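You operate a simulated robot arm through the tools that you are given. There is no shell and no other tool. Be economical: measure what you need, move in short steps, check, and stop when the job is done.

You run a simulated robot arm. Do the job below in one go: nothing can be reset, and whatever is moved stays where it is left.

TASK
Fetch the cap hub and set it on the top before the blue tray. Put the tag labelled "redo" from the top of the grease bench on the top of the carriage bench and the tag labelled "good" on top of the test disc. Fetch the dry bag that says "40 %" from the top of the grease bench and set it on the carriage plate. Take the orange stop pin from the back of the gauge bench and put it on top of the wood block there. Put the hand lamp on the top of the carriage bench. Fetch the pin gauge that says "NO" from the top of the low cabinet and stand it on the silver roller there. Put the yellow tee key from the top of the low cabinet on the riser shelf and the red tee key on the top of the lift plate. Open the table drawer, put the padlock on the top of the low cabinet away in the inside of the table drawer, then shut the drawer. Fetch the teal cover and set it on top of the reel. Fetch the 10B chain box from the shelf under the drive bench and set it on the top of the drive bench. Any order will do. Set down upright: cap hub, hand lamp, pin gauge, chain box.

It is judged by the outcome, as a careful person would: the job done as asked, and still so three seconds after it is handed in. It fails if anything else is knocked over, pushed out of place, dropped, spilled or broken. Lids that push on must go on centred and level and be pressed home; caps that screw on are set level and turned clockwise until they are tight.

THE ROBOT
A 7-joint arm with a fingered hand on a trunk, on a base that drives. Base frame: it is fixed to the floor where the robot stands at the start and does not move with it; the origin is under the middle of the robot, x ahead of it, y to its left, z up. Lengths are in mm, angles in rad, forces in N, time in s.
Its first joint turns from -2.007 to 2.007 rad. Places, roughly: cap hub [500, 250, 750]; carriage plate (14x10x3 cm) [600, 6300, 900]; chain box [-5750, 3000, 250]; cover [-6250, 4000, 750]; dry bag [500, 6000, 750]; hand lamp [-1500, 6500, 750]; inside of the table drawer [-3500, 7400, 600]; padlock (4x3x7 cm) [-8300, 4400, 600]; pin gauge [-8500, 4500, 500]; reel (9x9x6 cm) [-8200, 5200, 600]; riser shelf (116x20 cm) [-8420, 7420, 980]; roller (4x4x2 cm) [-8400, 4500, 600]; stop pin [750, 7750, 750]; table drawer [-3500, 7400, 700]; tag [500, 5250, 750]; tee key [-8250, 4500, 750]; test disc [750, 5000, 750]; top before the blue tray (29x20 cm) [-1820, 4580, 800]; top of the carriage bench [-1800, 5700, 800]; top of the drive bench (20x25 cm) [-6240, 3640, 820]; top of the lift plate [-8300, 2200, 300]; wood block (7x9x5 cm) [600, 7900, 800]. Payload 5 kg.
The TCP is the grasp point between the finger pads, 32 mm short of the fingertips. In the tool frame z runs along the fingers and y along their closing line. The gripper opens to 160 mm. The gripper's body begins 89 mm behind the TCP. The gripper is a hand of 4 fingers: y runs from the thumb to the fingers, the wrist lies at [0, 0, -267] in the tool frame, and closing takes about 1.5 s.
Orientation is told as [roll, pitch, yaw] about the base's x, y, z axes, in that order, counted from this pose: with the fingers straight down and closing along the base's y, the tool's x points along the base's -x, its y along +y and its z along -z.

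THE INTERFACE
- The arm moves only by the tool nudge_tool. Its argument "targets" is a list of rows, each a list of 6 numbers: the shift along the tool's x, y, z in mm, then the turn, a rotation vector about the tool's x, y, z in rad. In form: [[tx, ty, tz, ax, ay, az], ...]. A call has 1 to 12 rows; each row shifts and turns the commanded pose from where the row before left it, along the tool's axes as they then stand. "grip" is the opening in per cent of the stroke, from 0 (shut) to 100 (fully open), set as the call begins (left out, the last holds). Each row takes 0.2 s and may step no farther than 50 mm and 0.15 rad from the row before; otherwise, or with a gripper value out of range, the whole call is refused. A pose out of reach is approached as far as the arm can. The call stops where the force on the tool passes 40 N (or 10 N more than at its start, if that is more) or the arm is blocked; 0.2 s more then pass. Each finger travels about 45 mm/s and halts on what it meets, pressing with about 26 N; the grip force reading is that of the motor and also rises with nothing between the fingers. The clock runs only during rows and for 0.2 s after the last one: add rows that do not move to give the fingers time. It gives the time, the measured TCP pose, the force on the tool (base axes), the opening and the grip force at its end, in the units of the frame above (readings bear some noise), with the torque about the TCP (base axes, N m) and any sound that the robot's microphone picked up.
- Cameras (640 x 400 px; columns grow to the right, rows downward): "scene" is now at [17.9, 199.9, 1629.3]; the picture's right is [-0.03, -1.00, 0.00], its down [-0.75, 0.03, -0.66] and it looks along [0.66, -0.02, -0.75] (base axes); focal length 287 px, centre (320, 200). "wrist" rides on the gripper at [80, -4, -114] in the tool frame; the picture's right is [0.05, 1.00, 0.00], its down [-0.82, 0.04, -0.58] and it looks along [-0.58, 0.03, 0.82] (tool axes); focal length 265 px, centre (320, 200). There is no depth. A picture from a camera that has moved, and an enlarged one, comes with that camera's place and axes in the base frame and with its lens.
- camera(camera): a new picture of that camera. The clock stands still meanwhile.
- lift_body(by): slides the trunk up (or, below 0, down) by that many mm; the arm and the scene camera ride with it, the base frame stays. It gives what a move gives, with no picture.
- steer(legs): drives the robot by 1 to 6 legs, each [ahead, turn to the left] in mm and rad, along the robot's own axes; the way and the turn of a leg run together, so that a leg with both is an arc; at most 1500 mm and 3.142 rad a leg. The arm and the cameras ride along, it lands a little off, and it stops where it bumps. It gives what a move gives.
- finger_targets(finger1, finger2, finger3, thumb_bend): sets how far each is bent, from 0 (flat) to 1 (curled in); at 0.3 the hand is open as for a grip, at 0.7 the pads meet at the TCP. One left out holds its place. A second passes; each finger stops where it meets its share of the squeeze, and holds until it gets a number again. A gripper value or a shape takes the hand back. It gives what a move gives, with no picture; readings hold the bend of each and the force on the fingers (four entries, about 0 where the hand has none), thumb and palm.
- grasp_type(shape): the hand has 4 fingers and takes this shape, open, in about a second: jaw (thumb against the fingers, like two jaws); tri (thumb and two fingers); tip (a fingertip pinch); poke (one finger out to press); point (the index stretched); flat (the hand flat); cup (the hand cupped); fist (a fist). The gripper value then closes the fingers along that shape, each until it touches; the sizes above hold for jaw. It gives what a move gives, with no picture.
- aim_head(pan, tilt): turns the head with the scene camera to pan (to the left, within 2.705 rad either way) and tilt (down, from -0.506 to 1.204), counted from straight ahead of the robot. It gives what a move gives.
- zoom(camera, box): a new picture of the part [left, top, right, bottom] of that camera's present view, enlarged. The clock stands still meanwhile.
- hand_in(): hands the job in; it is judged then, once.

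Go step by step. Nothing tells you exact positions but the pictures and the camera data: compare them with the known pose of the tool, close in by small moves and look again before you grip or let go. The budget is 588 turns and 360 pictures, counting those below and the enlarged ones. Unless the task says otherwise, let go and move clear before handing in.

The tools are called after ">>>" as name(argument=value, ...) on one line, values as JSON. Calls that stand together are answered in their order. nudge_tool: Moves the arm, as the interface text tells. Its arguments: {"type":"object","properties":{"targets":{"type":"array","items":{"type":"array","items":{"type":"number"}}},"grip":{"type":"number"}},"required":["targets"]} The other tools are called the same way: lift_body (by) slides the trunk up or down; grasp_type (shape) gives the hand a shape; finger_targets (finger1, finger2, finger3, thumb_bend) moves the fingers one by one; steer (legs) drives the base; aim_head (pan, tilt) turns the head that bears the scene camera; camera (camera) takes a picture; zoom (camera, box) takes an enlarged picture of a part of a camera's view; hand_in () hands the job in.

At the start:

```text
time: 0.0
ee_pos: [692.6, 249.4, 1100.3]
orientation: [0.001, 0.0, -0.002]
ft_force: [-0.1, 1.5, 0.5]
moment: [0.0, 0.02, -0.04]
gripper_width: 159.8
grip_force: 0.1
shape: jaw
bend: [0.3, 0.3, 0.3, 0.3]
finger forces: [0.0, 0.1, 0.0, 0.0, 0.1, 0.1]
trunk travel left (down, up): [-475.0, 515.0]
robot x, y, heading: [0.3, -3.7, 0.001]
head pan, tilt: [-0.035, 0.852]
```

scene: 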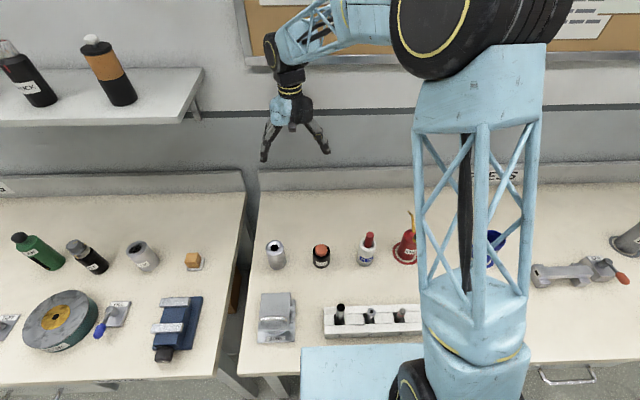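
wrist: 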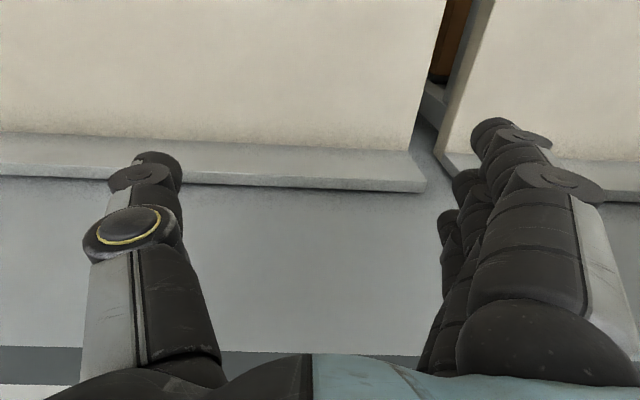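

I'm looking at a workbench with several small items; the cap hub should be near (301,265) in the scene view. I'll zoom in to identify it.

>>> zoom(camera="scene", box=[220, 200, 460, 350])

>>> zoom(camera="scene", box=[0, 200, 240, 400])

```text
2.67 times, centred on (340, 275) of scene
camera zoom: at [17.9, 199.9, 1629.3], right [-0.03, -1.0, 0.0], down [-0.75, 0.03, -0.66], along [0.66, -0.02, -0.75], focal length 765 px, centre (267, 0)
```

zoom: 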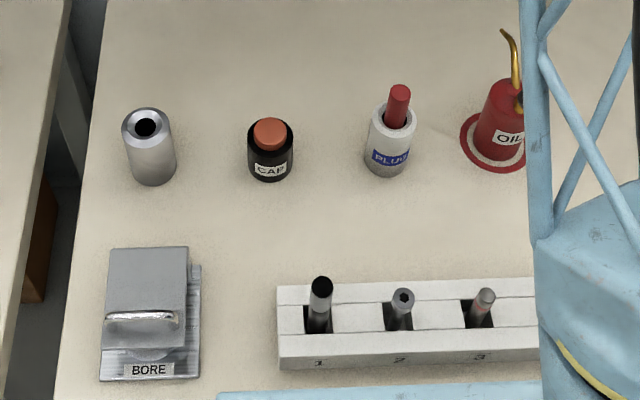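

```text
2.00 times, centred on (120, 300) of scene
camera zoom: at [17.9, 199.9, 1629.3], right [-0.03, -1.0, 0.0], down [-0.75, 0.03, -0.66], along [0.66, -0.02, -0.75], focal length 574 px, centre (720, 0)
```

zoom: 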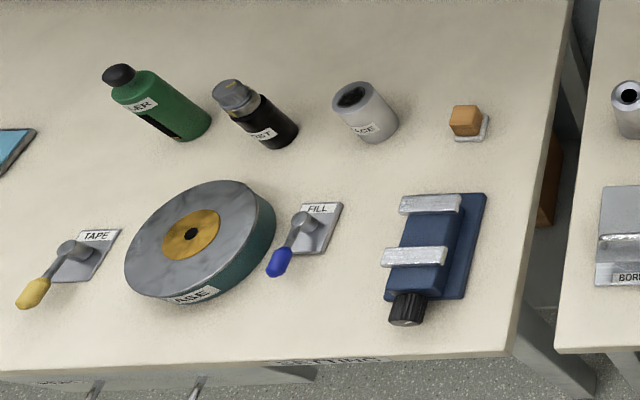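

The cap hub is the black cylinder labelled CAP with an orange top, roughly (525,181). I'll move the hand above it and look with the wrist camera.

>>> nudge_tool(targets=[[42, -17, 30, 0, 0, 0], [42, -17, 30, 0, 0, 0], [42, -17, 30, 0, 0, 0], [42, -17, 30, 0, 0, 0], [0, 0, 0, 0, 0, 0]], grip=100)

>>> camera(camera="wrist")

>>> camera(camera="scene")

```text
refused: row 1 steps farther than a row can; nothing moved
```

```text
355 pictures are left
camera wrist: at [611.8, 246.8, 1213.4], right [-0.05, 1.0, 0.0], down [0.82, 0.04, 0.58], along [0.58, 0.03, -0.82], focal length 265 px, centre (320, 200)
```

wrist: 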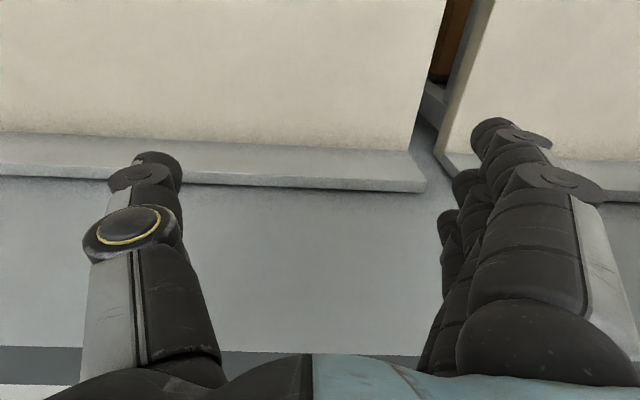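

```text
354 pictures are left
camera scene: at [17.9, 199.9, 1629.3], right [-0.03, -1.0, 0.0], down [-0.75, 0.03, -0.66], along [0.66, -0.02, -0.75], focal length 287 px, centre (320, 200)
```

scene: 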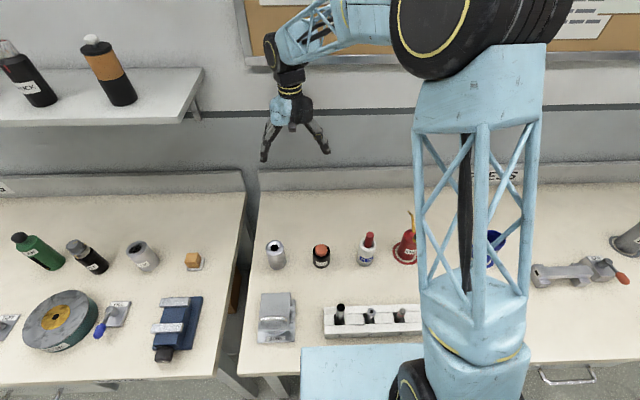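

The step was too long, so I'll use shorter rows to get above the hub.

>>> nudge_tool(targets=[[34, -14, 30, 0, 0, 0], [34, -14, 30, 0, 0, 0], [34, -14, 30, 0, 0, 0], [34, -14, 30, 0, 0, 0], [34, -14, 30, 0, 0, 0], [0, 0, 0, 0, 0, 0]], grip=100)

>>> camera(camera="wrist")

```text
time: 1.4
ee_pos: [524.7, 182.4, 946.6]
orientation: [-0.001, 0.0, 0.0]
ft_force: [1.1, 0.3, 0.3]
moment: [0.0, 0.03, 0.01]
gripper_width: 160.2
grip_force: 0.1
shape: jaw
bend: [0.3, 0.3, 0.3, 0.3]
finger forces: [0.1, 0.1, 0.1, 0.1, 0.1, 0.1]
trunk travel left (down, up): [-475.0, 515.0]
robot x, y, heading: [4.7, -0.1, -0.001]
head pan, tilt: [-0.035, 0.852]
```

```text
353 pictures are left
camera wrist: at [442.8, 178.1, 1060.5], right [-0.05, 1.0, 0.0], down [0.82, 0.04, 0.58], along [0.58, 0.03, -0.82], focal length 265 px, centre (320, 200)
```

wrist: 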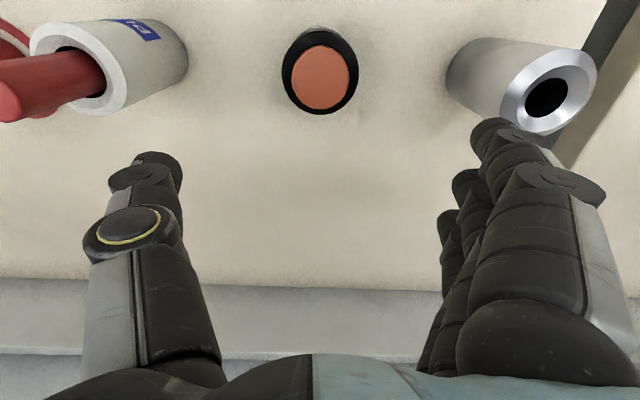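

Triangulating, the hub top is near (475,181,890) and the bench near z=817. I'll narrow the hand and centre over it.

>>> nudge_tool(targets=[[0, 0, -10, 0, 0, 0], [0, 0, 0, 0, 0, 0], [0, 0, 0, 0, 0, 0], [25, 0, 0, 0, 0, 0], [24, 0, 0, 0, 0, 0], [0, 0, 0, 0, 0, 0]], grip=62)

>>> camera(camera="wrist")

```text
time: 2.8
ee_pos: [472.9, 181.2, 960.0]
orientation: [-0.001, 0.001, 0.001]
ft_force: [0.1, 0.3, -0.3]
moment: [-0.01, -0.03, -0.02]
gripper_width: 99.6
grip_force: 0.2
shape: jaw
bend: [0.7, 0.7, 0.7, 0.68]
finger forces: [0.0, 0.0, 0.0, 0.1, 0.0, 0.0]
trunk travel left (down, up): [-475.0, 515.0]
robot x, y, heading: [1.5, 1.6, -0.002]
head pan, tilt: [-0.035, 0.852]
```

```text
352 pictures are left
camera wrist: at [392.8, 176.6, 1073.5], right [-0.05, 1.0, 0.0], down [0.82, 0.04, 0.58], along [0.58, 0.03, -0.82], focal length 265 px, centre (320, 200)
```

wrist: 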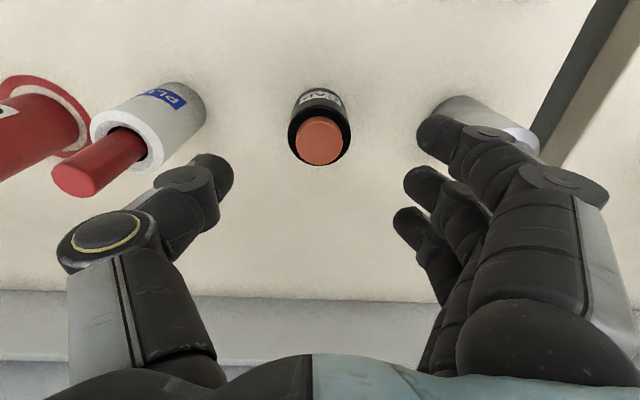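

The hub is close to centred at x≈478. I'll descend most of the way and check.

>>> nudge_tool(targets=[[-5, 0, 30, 0, 0, 0], [0, 0, 30, 0, 0, 0], [0, 0, 25, 0, 0, 0], [0, 0, 0, 0, 0, 0]])

>>> camera(camera="wrist")

>>> zoom(camera="scene", box=[240, 200, 400, 300])

```text
time: 3.8
ee_pos: [477.8, 180.6, 875.3]
orientation: [0.0, 0.0, 0.0]
ft_force: [0.0, -0.2, 0.1]
moment: [0.01, 0.0, 0.0]
gripper_width: 99.8
grip_force: 0.0
shape: jaw
bend: [0.7, 0.7, 0.7, 0.68]
finger forces: [0.0, 0.0, 0.1, 0.1, 0.1, 0.1]
trunk travel left (down, up): [-475.0, 515.0]
robot x, y, heading: [2.4, 1.7, 0.003]
head pan, tilt: [-0.035, 0.852]
```

```text
351 pictures are left
camera wrist: at [397.0, 175.5, 989.0], right [-0.05, 1.0, 0.0], down [0.82, 0.04, 0.58], along [0.58, 0.03, -0.82], focal length 265 px, centre (320, 200)
```

wrist: 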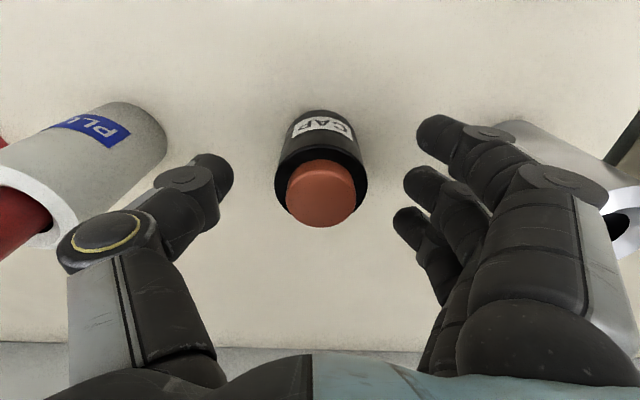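

```text
4.00 times, centred on (320, 250) of scene
camera zoom: at [18.1, 200.0, 1629.3], right [-0.03, -1.0, 0.0], down [-0.75, 0.03, -0.66], along [0.66, -0.02, -0.75], focal length 1148 px, centre (320, 0)
```

zoom: 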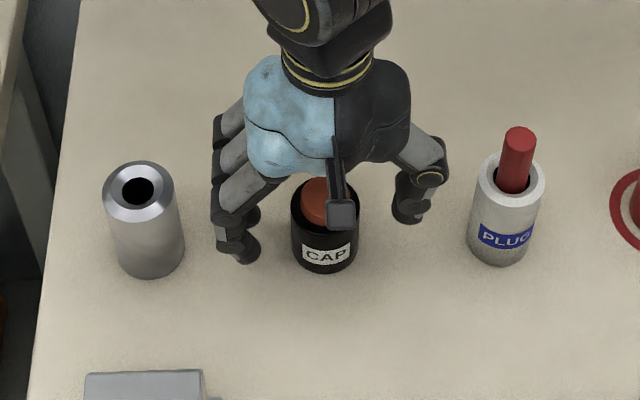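

The hub top is at TCP height. I'll lower a bit more and close the hand.

>>> nudge_tool(targets=[[0, 0, 12, 0, 0, 0], [0, 0, 10, 0, 0, 0], [0, 0, 0, 0, 0, 0]])

>>> nudge_tool(targets=[[0, 0, 0, 0, 0, 0], [0, 0, 0, 0, 0, 0], [0, 0, 0, 0, 0, 0], [0, 0, 0, 0, 0, 0], [0, 0, 0, 0, 0, 0], [0, 0, 0, 0, 0, 0], [0, 0, 0, 0, 0, 0]], grip=10)

>>> camera(camera="wrist")

```text
time: 4.6
ee_pos: [478.0, 180.0, 854.2]
orientation: [0.001, 0.001, 0.0]
ft_force: [-0.1, -0.1, -0.7]
moment: [-0.04, 0.03, -0.01]
gripper_width: 100.0
grip_force: 0.2
shape: jaw
bend: [0.7, 0.7, 0.7, 0.68]
finger forces: [0.1, 0.1, 0.0, 0.1, 0.0, 0.0]
trunk travel left (down, up): [-475.0, 515.0]
robot x, y, heading: [-1.7, -0.7, -0.0]
head pan, tilt: [-0.035, 0.852]
```

```text
time: 6.2
ee_pos: [478.4, 180.1, 852.9]
orientation: [0.0, 0.0, 0.0]
ft_force: [0.2, -0.7, 0.4]
moment: [0.04, -0.01, 0.04]
gripper_width: 36.6
grip_force: 26.6
shape: jaw
bend: [0.71, 0.73, 0.72, 0.7]
finger forces: [6.8, 8.1, 7.1, 0.1, 22.8, 0.1]
trunk travel left (down, up): [-475.0, 515.0]
robot x, y, heading: [-0.4, -0.7, -0.004]
head pan, tilt: [-0.035, 0.852]
```

```text
349 pictures are left
camera wrist: at [397.8, 176.2, 967.1], right [-0.05, 1.0, 0.0], down [0.82, 0.04, 0.58], along [0.58, 0.03, -0.82], focal length 265 px, centre (320, 200)
```

wrist: 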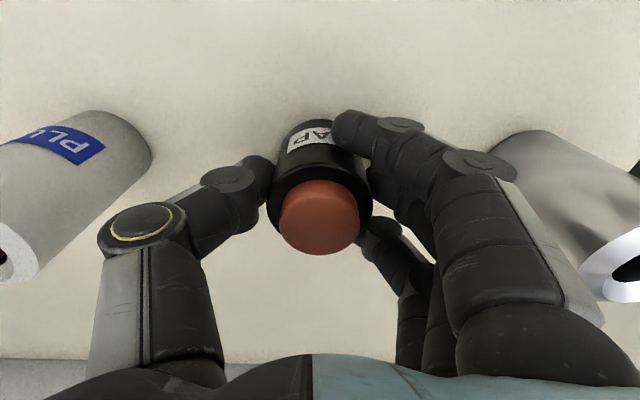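

The hub is gripped. I'll lift it and look around with the head to plan the drive.

>>> nudge_tool(targets=[[0, 0, -20, 0, 0, 0], [0, 0, -45, 0, 0, 0], [0, 0, -45, 0, 0, 0], [0, 0, -45, 0, 0, 0], [0, 0, -45, 0, 0, 0], [0, 0, 0, 0, 0, 0]])

>>> aim_head(pan=1.57, tilt=0.3)

>>> camera(camera="scene")

>>> aim_head(pan=2.6, tilt=0.2)

>>> camera(camera="scene")

```text
time: 7.6
ee_pos: [477.5, 182.1, 1053.5]
orientation: [-0.001, 0.002, 0.0]
ft_force: [-0.4, 0.3, -2.5]
moment: [0.0, 0.0, -0.02]
gripper_width: 36.6
grip_force: 25.7
shape: jaw
bend: [0.71, 0.73, 0.72, 0.7]
finger forces: [6.9, 8.3, 7.8, 0.1, 22.7, 0.0]
trunk travel left (down, up): [-475.0, 515.0]
robot x, y, heading: [-1.1, 1.4, 0.003]
head pan, tilt: [-0.035, 0.852]
```

```text
time: 9.3
ee_pos: [477.0, 183.4, 1054.2]
orientation: [-0.002, -0.001, 0.001]
ft_force: [0.2, 0.2, -3.1]
moment: [-0.02, -0.02, 0.03]
gripper_width: 36.4
grip_force: 26.3
shape: jaw
bend: [0.71, 0.73, 0.72, 0.7]
finger forces: [6.8, 8.4, 7.7, 0.1, 22.8, 0.0]
trunk travel left (down, up): [-475.0, 515.0]
robot x, y, heading: [0.5, 3.2, -0.001]
head pan, tilt: [1.571, 0.3]
```

```text
348 pictures are left
camera scene: at [-60.0, 296.1, 1677.8], right [1.0, 0.0, 0.0], down [0.0, -0.3, -0.96], along [0.0, 0.96, -0.3], focal length 287 px, centre (320, 200)
```

scene: 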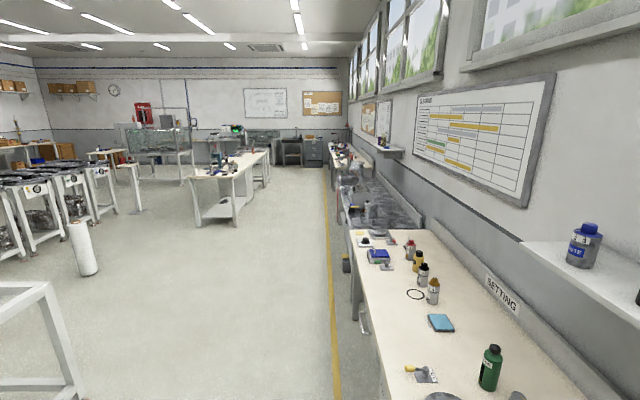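

```text
time: 10.6
ee_pos: [477.8, 181.7, 1054.0]
orientation: [0.0, 0.001, 0.0]
ft_force: [0.2, 0.1, -3.8]
moment: [-0.02, -0.02, -0.01]
gripper_width: 36.3
grip_force: 25.9
shape: jaw
bend: [0.71, 0.73, 0.72, 0.7]
finger forces: [6.9, 8.3, 7.7, 0.0, 22.7, 0.0]
trunk travel left (down, up): [-475.0, 515.0]
robot x, y, heading: [-0.6, -1.0, 0.002]
head pan, tilt: [2.601, 0.201]
```

```text
347 pictures are left
camera scene: at [-139.9, 250.7, 1687.1], right [0.52, 0.86, 0.0], down [0.17, -0.1, -0.98], along [-0.84, 0.51, -0.2], focal length 287 px, centre (320, 200)
```

scene: 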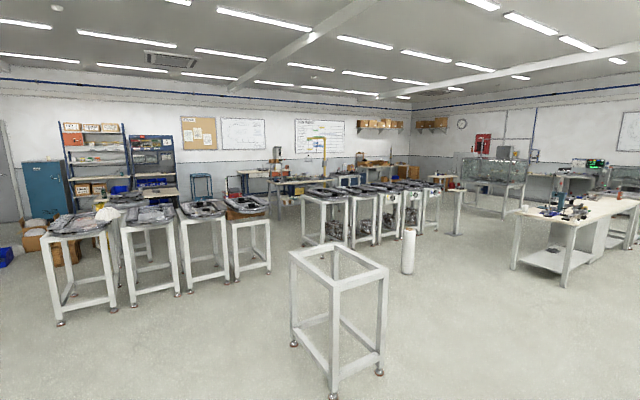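

The carriage bench is an island at about x −2050…−1380, y 4400…6900, reached by the clear corridor on the left of the wall benches. I'll drive along the corridor to beside it.

>>> steer(legs=[[-300, 0], [0, 1.571], [1500, 0], [1500, 0], [1500, 0], [0, 1.571]])

>>> aim_head(pan=0, tilt=0.6)

>>> camera(camera="scene")

```text
time: 41.6
ee_pos: [-995.4, 4329.8, 1053.2]
orientation: [0.0, 0.0, -3.072]
ft_force: [0.5, 0.7, -3.1]
moment: [-0.01, 0.04, 0.01]
gripper_width: 35.9
grip_force: 25.6
shape: jaw
bend: [0.71, 0.73, 0.72, 0.7]
finger forces: [5.9, 8.6, 8.2, 0.2, 22.3, 0.1]
trunk travel left (down, up): [-475.0, 515.0]
robot x, y, heading: [-531.7, 4546.0, -3.073]
head pan, tilt: [2.601, 0.201]
```

```text
time: 43.9
ee_pos: [-994.9, 4331.7, 1054.4]
orientation: [0.001, 0.0, -3.074]
ft_force: [0.5, -0.1, -2.2]
moment: [0.01, -0.01, 0.0]
gripper_width: 35.9
grip_force: 25.8
shape: jaw
bend: [0.71, 0.73, 0.72, 0.7]
finger forces: [6.0, 8.7, 8.2, 0.1, 22.2, 0.1]
trunk travel left (down, up): [-475.0, 515.0]
robot x, y, heading: [-530.8, 4549.7, -3.07]
head pan, tilt: [0.0, 0.6]
```

```text
346 pictures are left
camera scene: at [-546.3, 4339.5, 1650.4], right [-0.07, 1.0, 0.0], down [0.56, 0.04, -0.83], along [-0.82, -0.06, -0.56], focal length 287 px, centre (320, 200)
```

scene: 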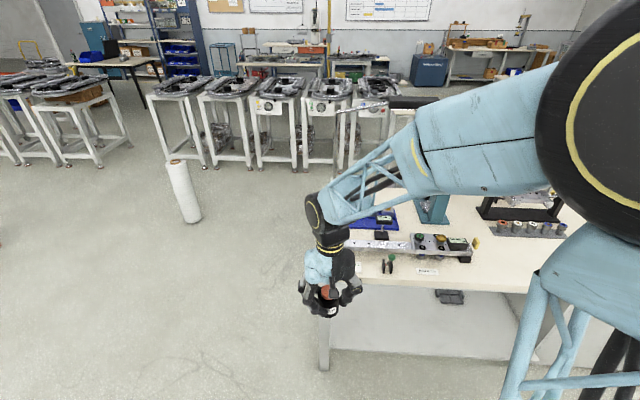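

I see the blue tray on the island's near end. I'll zoom in on it.

>>> zoom(camera="scene", box=[320, 180, 580, 340])

```text
2.46 times, centred on (450, 260) of scene
camera zoom: at [-546.3, 4339.5, 1650.4], right [-0.07, 1.0, 0.0], down [0.56, 0.04, -0.83], along [-0.82, -0.06, -0.56], focal length 706 px, centre (0, 52)
```

zoom: 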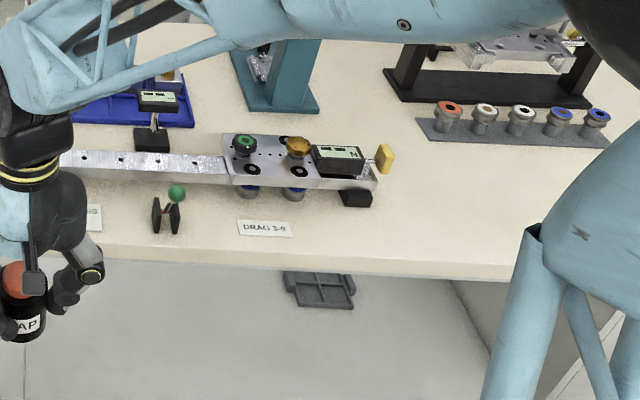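

The target spot lies at the far (−x) side of the tray, better reached from the island's south end. I'll drive around to face it from there.

>>> steer(legs=[[0, 1.5], [750, 0], [0, -1.571], [1290, 0], [0, -1.571]])

>>> aim_head(pan=0, tilt=0.75)

>>> camera(camera="scene")

```text
time: 65.6
ee_pos: [-1996.8, 4328.1, 1053.8]
orientation: [0.0, 0.0, 1.524]
ft_force: [-0.3, -0.4, -3.4]
moment: [0.01, -0.01, 0.0]
gripper_width: 35.2
grip_force: 25.9
shape: jaw
bend: [0.72, 0.73, 0.72, 0.7]
finger forces: [5.2, 9.1, 8.8, 0.0, 21.7, 0.0]
trunk travel left (down, up): [-475.0, 515.0]
robot x, y, heading: [-1836.7, 3839.9, 1.522]
head pan, tilt: [0.0, 0.6]
```

```text
time: 66.3
ee_pos: [-1995.9, 4328.6, 1053.9]
orientation: [0.0, 0.0, 1.526]
ft_force: [-0.1, -0.6, -2.7]
moment: [-0.02, 0.0, 0.02]
gripper_width: 35.4
grip_force: 26.4
shape: jaw
bend: [0.72, 0.73, 0.72, 0.7]
finger forces: [5.3, 9.1, 8.8, 0.0, 21.8, 0.0]
trunk travel left (down, up): [-475.0, 515.0]
robot x, y, heading: [-1834.5, 3838.6, 1.523]
head pan, tilt: [0.0, 0.75]
```

```text
344 pictures are left
camera scene: at [-2039.2, 3873.7, 1637.5], right [1.0, -0.05, 0.0], down [-0.03, -0.68, -0.73], along [0.03, 0.73, -0.68], focal length 287 px, centre (320, 200)
```

scene: 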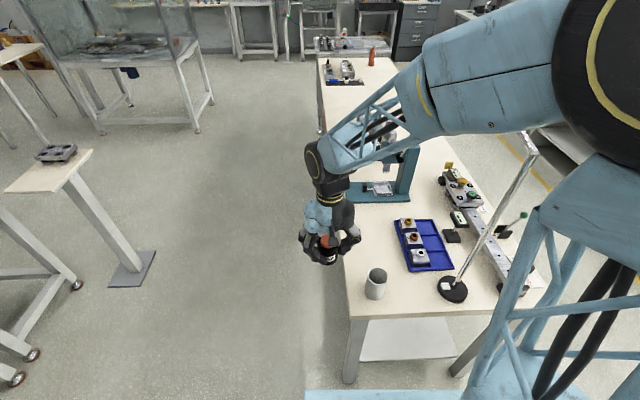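

The free spot left of the tray matches (−1820,4580). I'll carry the hub over it at height.

>>> nudge_tool(targets=[[-37, -23.5, 0, 0, 0, 0], [-37, -23.5, 0, 0, 0, 0], [-37, -23.5, 0, 0, 0, 0], [-37, -23.5, 0, 0, 0, 0], [-37, -23.5, 0, 0, 0, 0], [-37, -23.5, 0, 0, 0, 0], [-37, -23.5, 0, 0, 0, 0], [0, 0, 40, 0, 0, 0], [0, 0, 40, 0, 0, 0], [0, 0, 40, 0, 0, 0], [0, 0, 0, 0, 0, 0]])

>>> camera(camera="wrist")

>>> zoom(camera="scene", box=[300, 150, 540, 300])

```text
time: 68.7
ee_pos: [-1821.9, 4578.4, 933.3]
orientation: [0.0, 0.002, 1.525]
ft_force: [0.0, 0.5, -3.5]
moment: [-0.04, -0.03, 0.0]
gripper_width: 35.3
grip_force: 25.9
shape: jaw
bend: [0.72, 0.73, 0.72, 0.7]
finger forces: [5.8, 9.3, 9.7, 0.0, 21.5, 0.0]
trunk travel left (down, up): [-475.0, 515.0]
robot x, y, heading: [-1833.9, 3843.6, 1.523]
head pan, tilt: [0.0, 0.75]
```

```text
343 pictures are left
camera wrist: at [-1821.2, 4497.8, 1047.5], right [-1.0, -0.01, 0.0], down [-0.01, 0.82, 0.58], along [0.0, 0.58, -0.82], focal length 265 px, centre (320, 200)
```

wrist: 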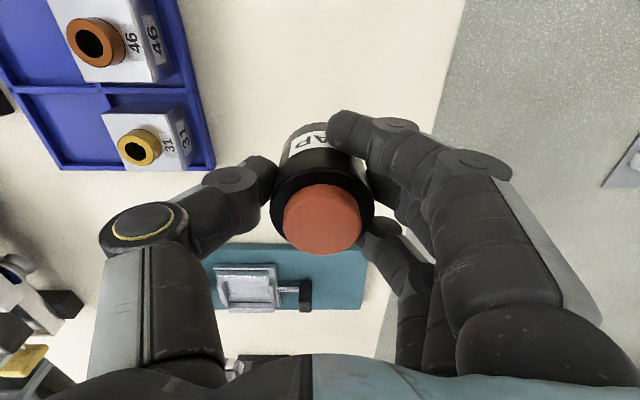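

```text
2.67 times, centred on (420, 225) of scene
camera zoom: at [-2039.1, 3874.0, 1637.5], right [1.0, -0.05, 0.0], down [-0.03, -0.68, -0.73], along [0.03, 0.73, -0.68], focal length 765 px, centre (53, 133)
```

zoom: 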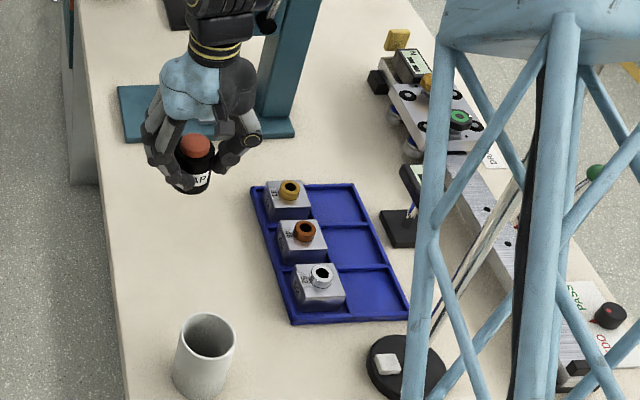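

Spot is free. I'll descend slowly until contact.

>>> nudge_tool(targets=[[0, 0, 30, 0, 0, 0], [0, 0, 25, 0, 0, 0], [0, 0, 8, 0, 0, 0], [0, 0, 0, 0, 0, 0]])

>>> nudge_tool(targets=[[0, 0, 4, 0, 0, 0], [0, 0, 4, 0, 0, 0], [0, 0, 4, 0, 0, 0], [0, 0, 0, 0, 0, 0]])

>>> camera(camera="wrist")

```text
time: 69.7
ee_pos: [-1820.0, 4578.1, 870.6]
orientation: [0.0, -0.001, 1.526]
ft_force: [-0.3, 0.0, -3.4]
moment: [0.0, -0.01, 0.0]
gripper_width: 34.9
grip_force: 25.5
shape: jaw
bend: [0.72, 0.73, 0.72, 0.7]
finger forces: [5.8, 9.3, 9.7, 0.0, 21.7, 0.1]
trunk travel left (down, up): [-475.0, 515.0]
robot x, y, heading: [-1837.8, 3843.5, 1.523]
head pan, tilt: [0.0, 0.75]
```

```text
time: 70.7
ee_pos: [-1820.5, 4579.2, 858.9]
orientation: [0.0, 0.0, 1.526]
ft_force: [0.1, -0.4, -3.2]
moment: [-0.02, 0.0, 0.01]
gripper_width: 35.3
grip_force: 26.3
shape: jaw
bend: [0.72, 0.73, 0.72, 0.7]
finger forces: [5.7, 9.2, 9.7, 0.0, 21.7, 0.1]
trunk travel left (down, up): [-475.0, 515.0]
robot x, y, heading: [-1836.0, 3842.8, 1.525]
head pan, tilt: [0.0, 0.75]
```

```text
341 pictures are left
camera wrist: at [-1820.1, 4497.7, 972.0], right [-1.0, -0.01, 0.0], down [-0.01, 0.82, 0.58], along [0.0, 0.58, -0.82], focal length 265 px, centre (320, 200)
```

wrist: 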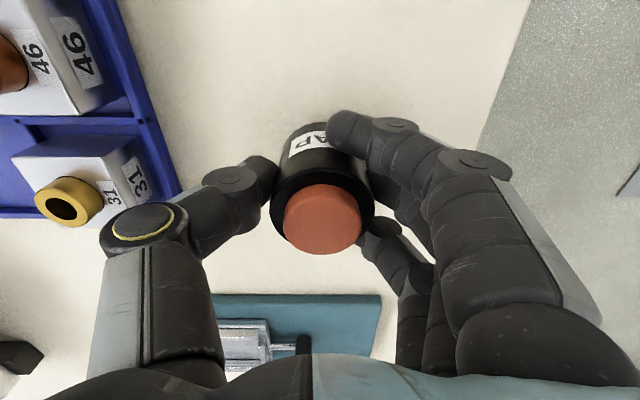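

Still above the top with no contact. I'll continue down in 3 mm steps.

>>> nudge_tool(targets=[[0, 0, 3, 0, 0, 0], [0, 0, 3, 0, 0, 0], [0, 0, 3, 0, 0, 0], [0, 0, 3, 0, 0, 0]])

>>> nudge_tool(targets=[[0, 0, 2, 0, 0, 0], [0, 0, 2, 0, 0, 0], [0, 0, 2, 0, 0, 0]])

```text
time: 71.7
ee_pos: [-1819.0, 4577.8, 851.7]
orientation: [-0.001, -0.005, 1.525]
ft_force: [0.8, -2.2, 35.4]
moment: [0.24, 0.07, -0.07]
gripper_width: 36.6
grip_force: 26.2
shape: jaw
bend: [0.72, 0.74, 0.72, 0.71]
finger forces: [9.0, 11.5, 15.9, 0.0, 29.9, 0.0]
trunk travel left (down, up): [-475.0, 515.0]
robot x, y, heading: [-1835.0, 3840.1, 1.53]
head pan, tilt: [0.0, 0.75]
```

```text
time: 72.1
ee_pos: [-1819.1, 4579.6, 850.4]
orientation: [0.0, -0.009, 1.524]
ft_force: [1.0, -6.8, 26.2]
moment: [-0.03, 0.04, 0.02]
gripper_width: 37.8
grip_force: 25.6
shape: jaw
bend: [0.72, 0.74, 0.72, 0.72]
finger forces: [12.0, 11.3, 13.9, 0.0, 27.2, 0.0]
trunk travel left (down, up): [-475.0, 515.0]
robot x, y, heading: [-1835.7, 3842.5, 1.524]
head pan, tilt: [0.0, 0.75]
stopped in row 2: the force on the tool passed its limit (the readings are from after the stop); the commanded pose is now the measured one
```

Contact made on the top. I'll ease up slightly and open the hand partway, then rise.

>>> nudge_tool(targets=[[0, 0, -1.5, 0, 0, 0], [0, 0, 0, 0, 0, 0]])

>>> nudge_tool(targets=[[0, 0, 0, 0, 0, 0], [0, 0, 0, 0, 0, 0], [0, 0, 0, 0, 0, 0], [0, 0, 0, 0, 0, 0], [0, 0, 0, 0, 0, 0], [0, 0, 0, 0, 0, 0]], grip=62)

>>> nudge_tool(targets=[[0, 0, -20, 0, 0, 0], [0, 0, -45, 0, 0, 0], [0, 0, -45, 0, 0, 0], [0, 0, -45, 0, 0, 0], [0, 0, -45, 0, 0, 0], [0, 0, 0, 0, 0, 0]])

>>> camera(camera="wrist")

```text
time: 72.7
ee_pos: [-1819.8, 4579.3, 850.7]
orientation: [0.0, -0.005, 1.525]
ft_force: [1.6, -0.7, 22.2]
moment: [0.15, -0.01, -0.08]
gripper_width: 38.0
grip_force: 26.0
shape: jaw
bend: [0.72, 0.74, 0.72, 0.72]
finger forces: [11.3, 10.8, 16.2, 0.1, 27.4, 0.0]
trunk travel left (down, up): [-475.0, 515.0]
robot x, y, heading: [-1834.9, 3840.0, 1.53]
head pan, tilt: [0.0, 0.75]
```

```text
time: 74.1
ee_pos: [-1819.9, 4579.2, 847.9]
orientation: [-0.002, -0.005, 1.525]
ft_force: [-0.5, 0.7, -0.2]
moment: [0.01, 0.02, 0.02]
gripper_width: 98.5
grip_force: 0.1
shape: jaw
bend: [0.71, 0.71, 0.71, 0.68]
finger forces: [0.0, 0.0, 0.0, 0.1, 0.0, 0.0]
trunk travel left (down, up): [-475.0, 515.0]
robot x, y, heading: [-1838.9, 3845.3, 1.527]
head pan, tilt: [0.0, 0.75]
```

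```text
time: 75.5
ee_pos: [-1821.4, 4579.3, 1049.1]
orientation: [0.001, -0.004, 1.524]
ft_force: [0.0, -1.2, -0.1]
moment: [0.0, -0.05, -0.02]
gripper_width: 98.7
grip_force: 0.1
shape: jaw
bend: [0.71, 0.71, 0.71, 0.68]
finger forces: [0.1, 0.1, 0.0, 0.0, 0.0, 0.0]
trunk travel left (down, up): [-475.0, 515.0]
robot x, y, heading: [-1837.5, 3846.2, 1.53]
head pan, tilt: [0.0, 0.75]
```

```text
340 pictures are left
camera wrist: at [-1821.3, 4497.9, 1162.4], right [-1.0, -0.01, 0.0], down [-0.01, 0.81, 0.58], along [0.0, 0.58, -0.81], focal length 265 px, centre (320, 200)
```

wrist: 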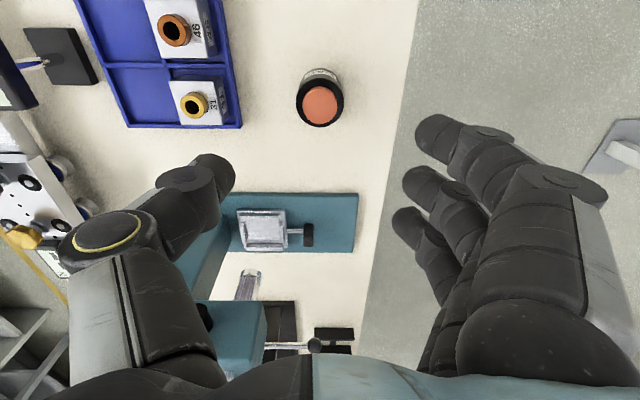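

The hub stands upright in place. Next I'll look at the far end of this bench for the hand lamp.

>>> zoom(camera="scene", box=[300, 20, 460, 120])

>>> aim_head(pan=0, tilt=0.3)

>>> camera(camera="scene")

```text
4.00 times, centred on (380, 70) of scene
camera zoom: at [-2039.0, 3873.4, 1637.5], right [1.0, -0.05, 0.0], down [-0.03, -0.68, -0.73], along [0.03, 0.73, -0.68], focal length 1148 px, centre (80, 720)
```

zoom: 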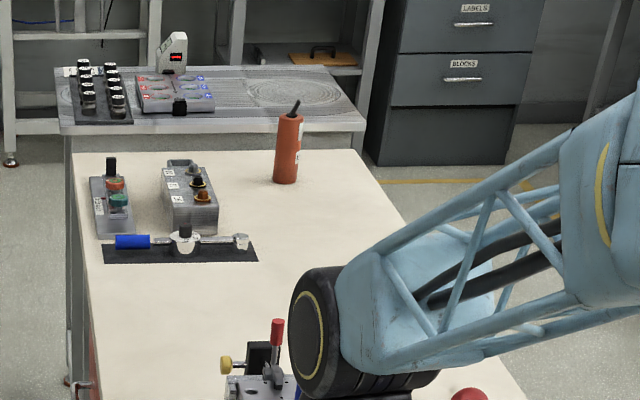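

```text
time: 76.4
ee_pos: [-1820.7, 4579.3, 1048.9]
orientation: [-0.002, -0.004, 1.526]
ft_force: [-0.4, 0.0, 0.9]
moment: [-0.03, 0.01, 0.02]
gripper_width: 99.1
grip_force: 0.0
shape: jaw
bend: [0.71, 0.71, 0.71, 0.68]
finger forces: [0.1, 0.1, 0.0, 0.0, 0.1, 0.1]
trunk travel left (down, up): [-475.0, 515.0]
robot x, y, heading: [-1831.7, 3841.3, 1.526]
head pan, tilt: [0.0, 0.3]
```

```text
338 pictures are left
camera scene: at [-2038.5, 3884.1, 1677.8], right [1.0, -0.05, 0.0], down [-0.01, -0.3, -0.95], along [0.04, 0.95, -0.3], focal length 287 px, centre (320, 200)
```

scene: 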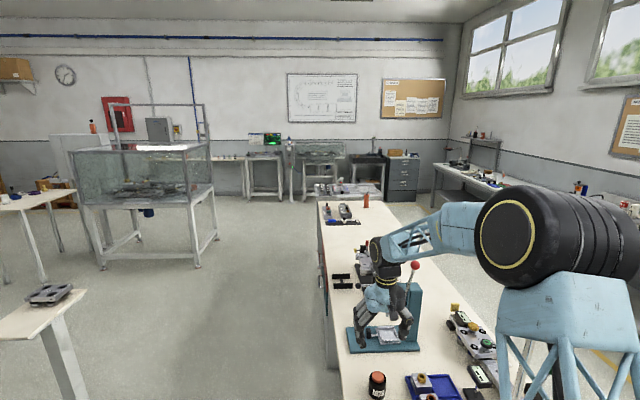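

The red upright cylinder near (−1491,6435) may be the hand lamp, but I need a closer look. I'll back off, retract the arm and drive round to the east side of the bench.

>>> steer(legs=[[-600, 0]])

>>> nudge_tool(targets=[[45, 0, 0, 0, 0, 0], [45, 0, 0, 0, 0, 0], [45, 0, 0, 0, 0, 0], [45, 0, 0, 0, 0, 0], [45, 0, 0, 0, 0, 0], [45, 0, 0, 0, 0, 0]])

>>> steer(legs=[[0, -1.526], [1150, 0], [0, 1.571], [1500, 0], [1500, 0], [0, 1.571]])

>>> aim_head(pan=0, tilt=0.55)

>>> camera(camera="scene")

```text
time: 79.8
ee_pos: [-1843.2, 3966.4, 1048.6]
orientation: [0.001, -0.006, 1.51]
ft_force: [0.2, -0.5, 0.2]
moment: [0.01, 0.0, -0.03]
gripper_width: 98.9
grip_force: 0.1
shape: jaw
bend: [0.71, 0.71, 0.71, 0.68]
finger forces: [0.1, 0.0, 0.0, 0.1, 0.1, 0.0]
trunk travel left (down, up): [-475.0, 515.0]
robot x, y, heading: [-1869.9, 3224.8, 1.509]
head pan, tilt: [0.0, 0.3]
```

```text
time: 81.2
ee_pos: [-1861.8, 3697.6, 1046.8]
orientation: [-0.001, -0.005, 1.51]
ft_force: [-0.6, 0.2, 0.2]
moment: [0.0, 0.01, -0.04]
gripper_width: 98.7
grip_force: 0.1
shape: jaw
bend: [0.71, 0.71, 0.71, 0.68]
finger forces: [0.1, 0.1, 0.0, 0.0, 0.0, 0.1]
trunk travel left (down, up): [-475.0, 515.0]
robot x, y, heading: [-1870.5, 3226.4, 1.512]
head pan, tilt: [0.0, 0.3]
```

```text
time: 112.2
ee_pos: [-1053.5, 6193.9, 1047.2]
orientation: [0.0, -0.005, 3.07]
ft_force: [0.8, -1.1, 0.3]
moment: [-0.04, 0.0, 0.01]
gripper_width: 98.9
grip_force: 0.2
shape: jaw
bend: [0.71, 0.71, 0.71, 0.68]
finger forces: [0.0, 0.1, 0.1, 0.0, 0.1, 0.0]
trunk travel left (down, up): [-475.0, 515.0]
robot x, y, heading: [-587.1, 6181.5, 3.066]
head pan, tilt: [0.0, 0.3]
```

```text
time: 113.0
ee_pos: [-1053.2, 6193.5, 1046.0]
orientation: [0.0, -0.004, 3.071]
ft_force: [0.6, -0.5, -0.2]
moment: [0.0, -0.02, 0.0]
gripper_width: 98.8
grip_force: 0.1
shape: jaw
bend: [0.71, 0.71, 0.71, 0.68]
finger forces: [0.0, 0.1, 0.0, 0.0, 0.1, 0.0]
trunk travel left (down, up): [-475.0, 515.0]
robot x, y, heading: [-584.9, 6181.4, 3.069]
head pan, tilt: [0.0, 0.55]
```

```text
337 pictures are left
camera scene: at [-629.4, 5979.8, 1654.9], right [0.07, 1.0, 0.0], down [0.52, -0.04, -0.85], along [-0.85, 0.06, -0.52], focal length 287 px, centre (320, 200)
```

scene: 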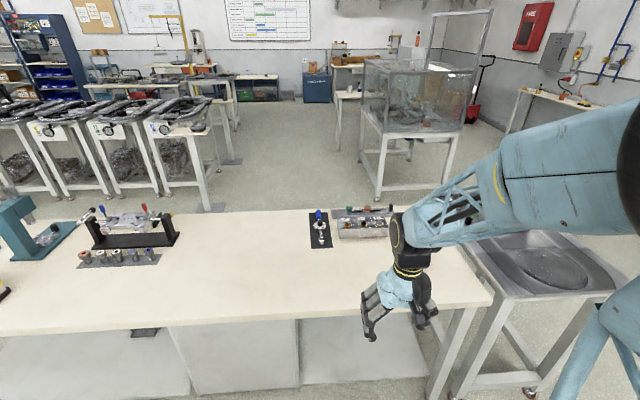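

The hand hides the red item. I'll shift the hand aside and zoom.

>>> nudge_tool(targets=[[0, 45, 0, 0, 0, 0], [0, 45, 0, 0, 0, 0], [0, 45, 0, 0, 0, 0], [0, 45, 0, 0, 0, 0], [0, 45, 0, 0, 0, 0], [0, 45, 0, 0, 0, 0]])

>>> camera(camera="scene")

```text
time: 114.4
ee_pos: [-1071.4, 5923.2, 1046.8]
orientation: [0.0, -0.004, 3.068]
ft_force: [0.5, -0.2, 0.5]
moment: [0.04, 0.01, 0.0]
gripper_width: 98.9
grip_force: 0.1
shape: jaw
bend: [0.71, 0.71, 0.71, 0.68]
finger forces: [0.1, 0.0, 0.0, 0.0, 0.0, 0.0]
trunk travel left (down, up): [-475.0, 515.0]
robot x, y, heading: [-583.3, 6177.4, 3.071]
head pan, tilt: [0.0, 0.55]
```

```text
336 pictures are left
camera scene: at [-629.6, 5979.1, 1654.8], right [0.07, 1.0, 0.0], down [0.52, -0.04, -0.85], along [-0.85, 0.06, -0.52], focal length 287 px, centre (320, 200)
```

scene: 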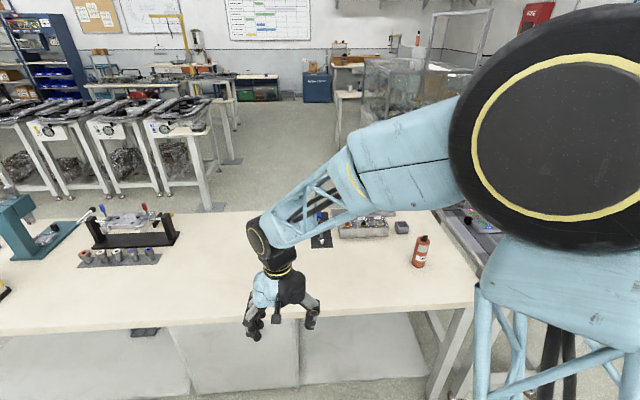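

>>> zoom(camera="scene", box=[360, 210, 480, 285])

>>> zoom(camera="scene", box=[0, 180, 240, 330])

```text
5.33 times, centred on (420, 248) of scene
camera zoom: at [-629.6, 5979.1, 1654.8], right [0.07, 1.0, 0.0], down [0.52, -0.04, -0.85], along [-0.85, 0.06, -0.52], focal length 1530 px, centre (-213, -53)
```

zoom: 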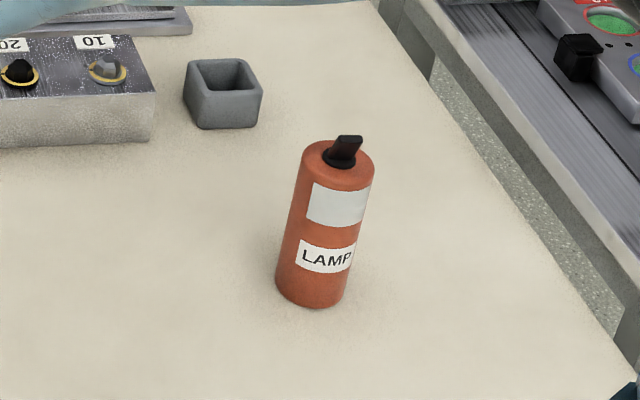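

```text
2.67 times, centred on (120, 255) of scene
camera zoom: at [-629.6, 5979.1, 1654.8], right [0.07, 1.0, 0.0], down [0.52, -0.04, -0.85], along [-0.85, 0.06, -0.52], focal length 765 px, centre (853, 53)
```

zoom: 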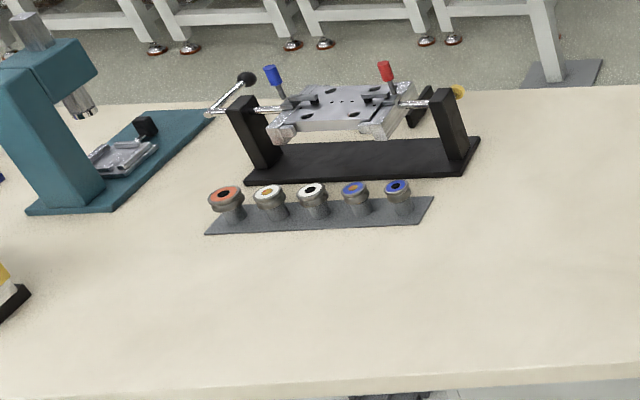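

The lamp (orange, labelled LAMP) stands at about (−1476,6450), height ~130; the empty area about (−1800,5700) is the destination. I'll drive closer so both are in reach.

>>> steer(legs=[[0, 0.358], [450, 0], [0, -0.286]])

>>> aim_head(pan=-0.3, tilt=0.9)

>>> camera(camera="scene")

```text
time: 119.2
ee_pos: [-1488.8, 5754.2, 1048.3]
orientation: [0.001, -0.006, -3.131]
ft_force: [-0.2, 0.1, 0.7]
moment: [-0.03, 0.01, -0.02]
gripper_width: 99.2
grip_force: 0.0
shape: jaw
bend: [0.71, 0.71, 0.71, 0.68]
finger forces: [0.0, 0.0, 0.0, 0.1, 0.0, 0.1]
trunk travel left (down, up): [-475.0, 515.0]
robot x, y, heading: [-1023.7, 6050.9, -3.13]
head pan, tilt: [0.0, 0.55]
```

```text
time: 120.0
ee_pos: [-1487.4, 5754.2, 1048.9]
orientation: [0.001, -0.004, -3.133]
ft_force: [0.6, -0.3, 0.3]
moment: [-0.01, -0.03, -0.01]
gripper_width: 98.8
grip_force: 0.1
shape: jaw
bend: [0.71, 0.71, 0.71, 0.68]
finger forces: [0.1, 0.1, 0.0, 0.0, 0.0, 0.0]
trunk travel left (down, up): [-475.0, 515.0]
robot x, y, heading: [-1024.0, 6049.8, -3.134]
head pan, tilt: [-0.3, 0.901]
```

```text
333 pictures are left
camera scene: at [-1033.9, 5867.4, 1625.6], right [0.29, 0.96, 0.0], down [0.75, -0.22, -0.62], along [-0.6, 0.18, -0.78], focal length 287 px, centre (320, 200)
```

scene: 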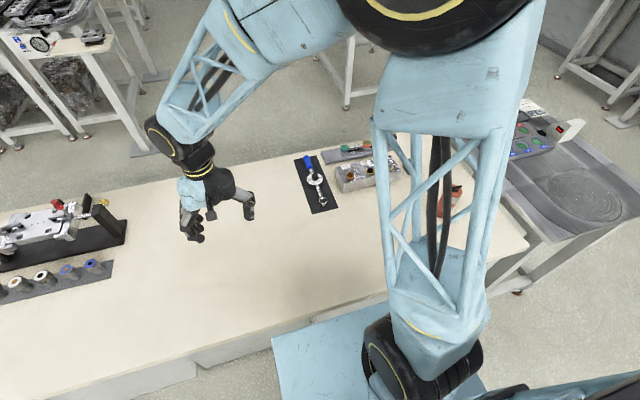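

Now I'll move the hand across toward the lamp.

>>> nudge_tool(targets=[[0, -49, 0, 0, 0, 0], [0, -49, 0, 0, 0, 0], [0, -49, 0, 0, 0, 0], [0, -49, 0, 0, 0, 0], [0, -49, 0, 0, 0, 0], [0, -49, 0, 0, 0, 0], [0, -49, 0, 0, 0, 0], [0, -49, 0, 0, 0, 0], [0, -49, 0, 0, 0, 0], [0, -49, 0, 0, 0, 0], [0, -49, 0, 0, 0, 0], [0, -49, 0, 0, 0, 0]])

>>> nudge_tool(targets=[[0, -49, 0, 0, 0, 0], [0, -49, 0, 0, 0, 0], [0, 0, 0, 0, 0, 0]])

>>> camera(camera="wrist")

```text
time: 122.6
ee_pos: [-1493.0, 6343.4, 1050.4]
orientation: [0.002, -0.003, -3.133]
ft_force: [-0.7, 0.7, 0.2]
moment: [0.0, 0.01, -0.03]
gripper_width: 99.2
grip_force: 0.1
shape: jaw
bend: [0.71, 0.71, 0.71, 0.68]
finger forces: [0.0, 0.0, 0.0, 0.0, 0.1, 0.1]
trunk travel left (down, up): [-475.0, 515.0]
robot x, y, heading: [-1024.1, 6049.0, -3.135]
head pan, tilt: [-0.3, 0.901]
```

```text
time: 123.4
ee_pos: [-1495.1, 6439.7, 1049.7]
orientation: [0.001, -0.007, -3.134]
ft_force: [0.1, 0.1, 0.5]
moment: [-0.03, -0.01, 0.0]
gripper_width: 99.0
grip_force: 0.0
shape: jaw
bend: [0.71, 0.71, 0.71, 0.68]
finger forces: [0.0, 0.1, 0.1, 0.1, 0.0, 0.0]
trunk travel left (down, up): [-475.0, 515.0]
robot x, y, heading: [-1023.5, 6049.5, -3.133]
head pan, tilt: [-0.3, 0.901]
```

```text
332 pictures are left
camera wrist: at [-1413.7, 6444.8, 1162.5], right [0.06, -1.0, 0.0], down [-0.81, -0.05, 0.58], along [-0.58, -0.03, -0.81], focal length 265 px, centre (320, 200)
```

wrist: 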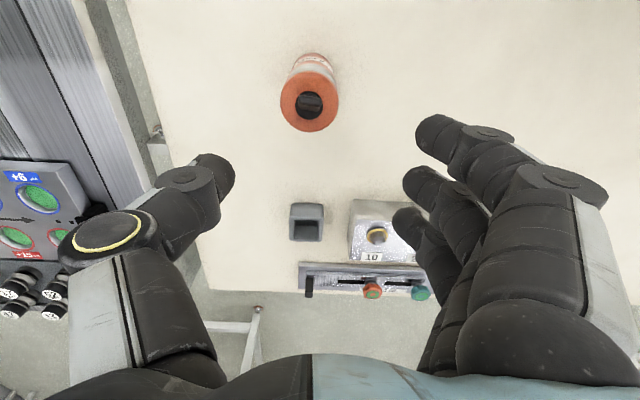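

The lamp top is at about (−1478,6451). I'll centre and descend to grip its upper body.

>>> nudge_tool(targets=[[17, -11, 30, 0, 0, 0], [0, 0, 40, 0, 0, 0], [0, 0, 30, 0, 0, 0], [0, 0, 0, 0, 0, 0]])

>>> camera(camera="wrist")

```text
time: 124.4
ee_pos: [-1479.8, 6452.6, 948.3]
orientation: [0.0, -0.006, -3.132]
ft_force: [-0.3, 0.6, -0.1]
moment: [-0.03, -0.01, 0.01]
gripper_width: 99.1
grip_force: 0.0
shape: jaw
bend: [0.71, 0.71, 0.71, 0.68]
finger forces: [0.1, 0.1, 0.0, 0.0, 0.1, 0.0]
trunk travel left (down, up): [-475.0, 515.0]
robot x, y, heading: [-1023.0, 6050.2, -3.132]
head pan, tilt: [-0.3, 0.901]
```

```text
331 pictures are left
camera wrist: at [-1399.2, 6456.7, 1061.6], right [0.06, -1.0, 0.0], down [-0.81, -0.05, 0.58], along [-0.58, -0.03, -0.81], focal length 265 px, centre (320, 200)
```

wrist: 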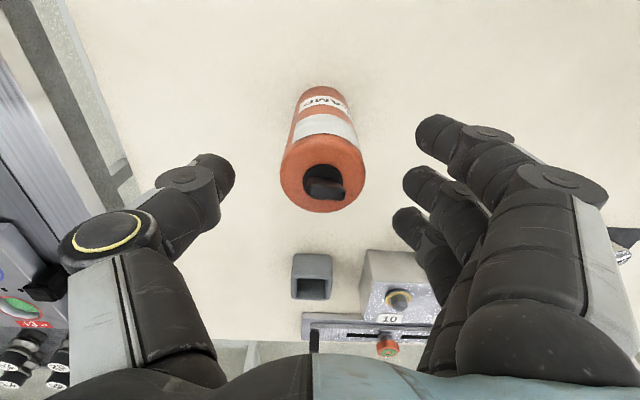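

>>> nudge_tool(targets=[[0, 0, 35, 0, 0, 0], [0, 0, 35, 0, 0, 0], [0, 0, 6, 0, 0, 0], [0, 0, 0, 0, 0, 0]])

>>> nudge_tool(targets=[[0, 0, 0, 0, 0, 0], [0, 0, 0, 0, 0, 0], [0, 0, 0, 0, 0, 0], [0, 0, 0, 0, 0, 0], [0, 0, 0, 0, 0, 0], [0, 0, 0, 0, 0, 0], [0, 0, 0, 0, 0, 0]], grip=10)

>>> camera(camera="wrist")

```text
time: 125.4
ee_pos: [-1478.4, 6452.0, 872.1]
orientation: [0.0, -0.005, -3.131]
ft_force: [-0.5, 0.3, -0.3]
moment: [-0.01, -0.02, 0.03]
gripper_width: 99.1
grip_force: 0.1
shape: jaw
bend: [0.71, 0.71, 0.71, 0.68]
finger forces: [0.0, 0.1, 0.0, 0.0, 0.0, 0.0]
trunk travel left (down, up): [-475.0, 515.0]
robot x, y, heading: [-1022.4, 6048.5, -3.136]
head pan, tilt: [-0.3, 0.901]
```

```text
time: 127.0
ee_pos: [-1478.6, 6453.7, 872.1]
orientation: [0.0, -0.005, -3.134]
ft_force: [0.0, -0.2, -1.3]
moment: [-0.02, 0.01, 0.03]
gripper_width: 33.3
grip_force: 26.1
shape: jaw
bend: [0.71, 0.73, 0.72, 0.7]
finger forces: [6.6, 8.3, 8.0, 0.1, 23.0, 0.1]
trunk travel left (down, up): [-475.0, 515.0]
robot x, y, heading: [-1023.8, 6050.4, -3.133]
head pan, tilt: [-0.3, 0.901]
```

```text
330 pictures are left
camera wrist: at [-1398.4, 6457.5, 985.9], right [0.06, -1.0, 0.0], down [-0.81, -0.05, 0.58], along [-0.58, -0.03, -0.81], focal length 265 px, centre (320, 200)
```

wrist: 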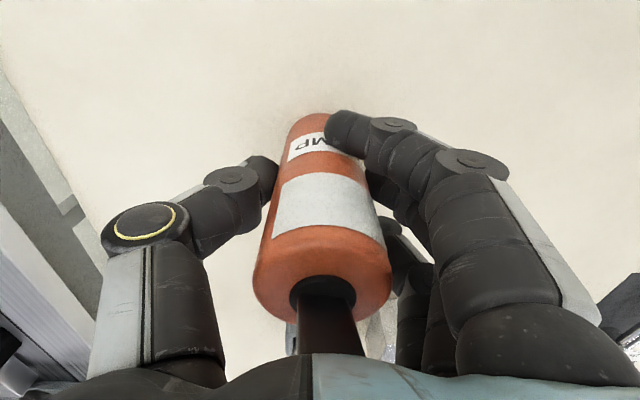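

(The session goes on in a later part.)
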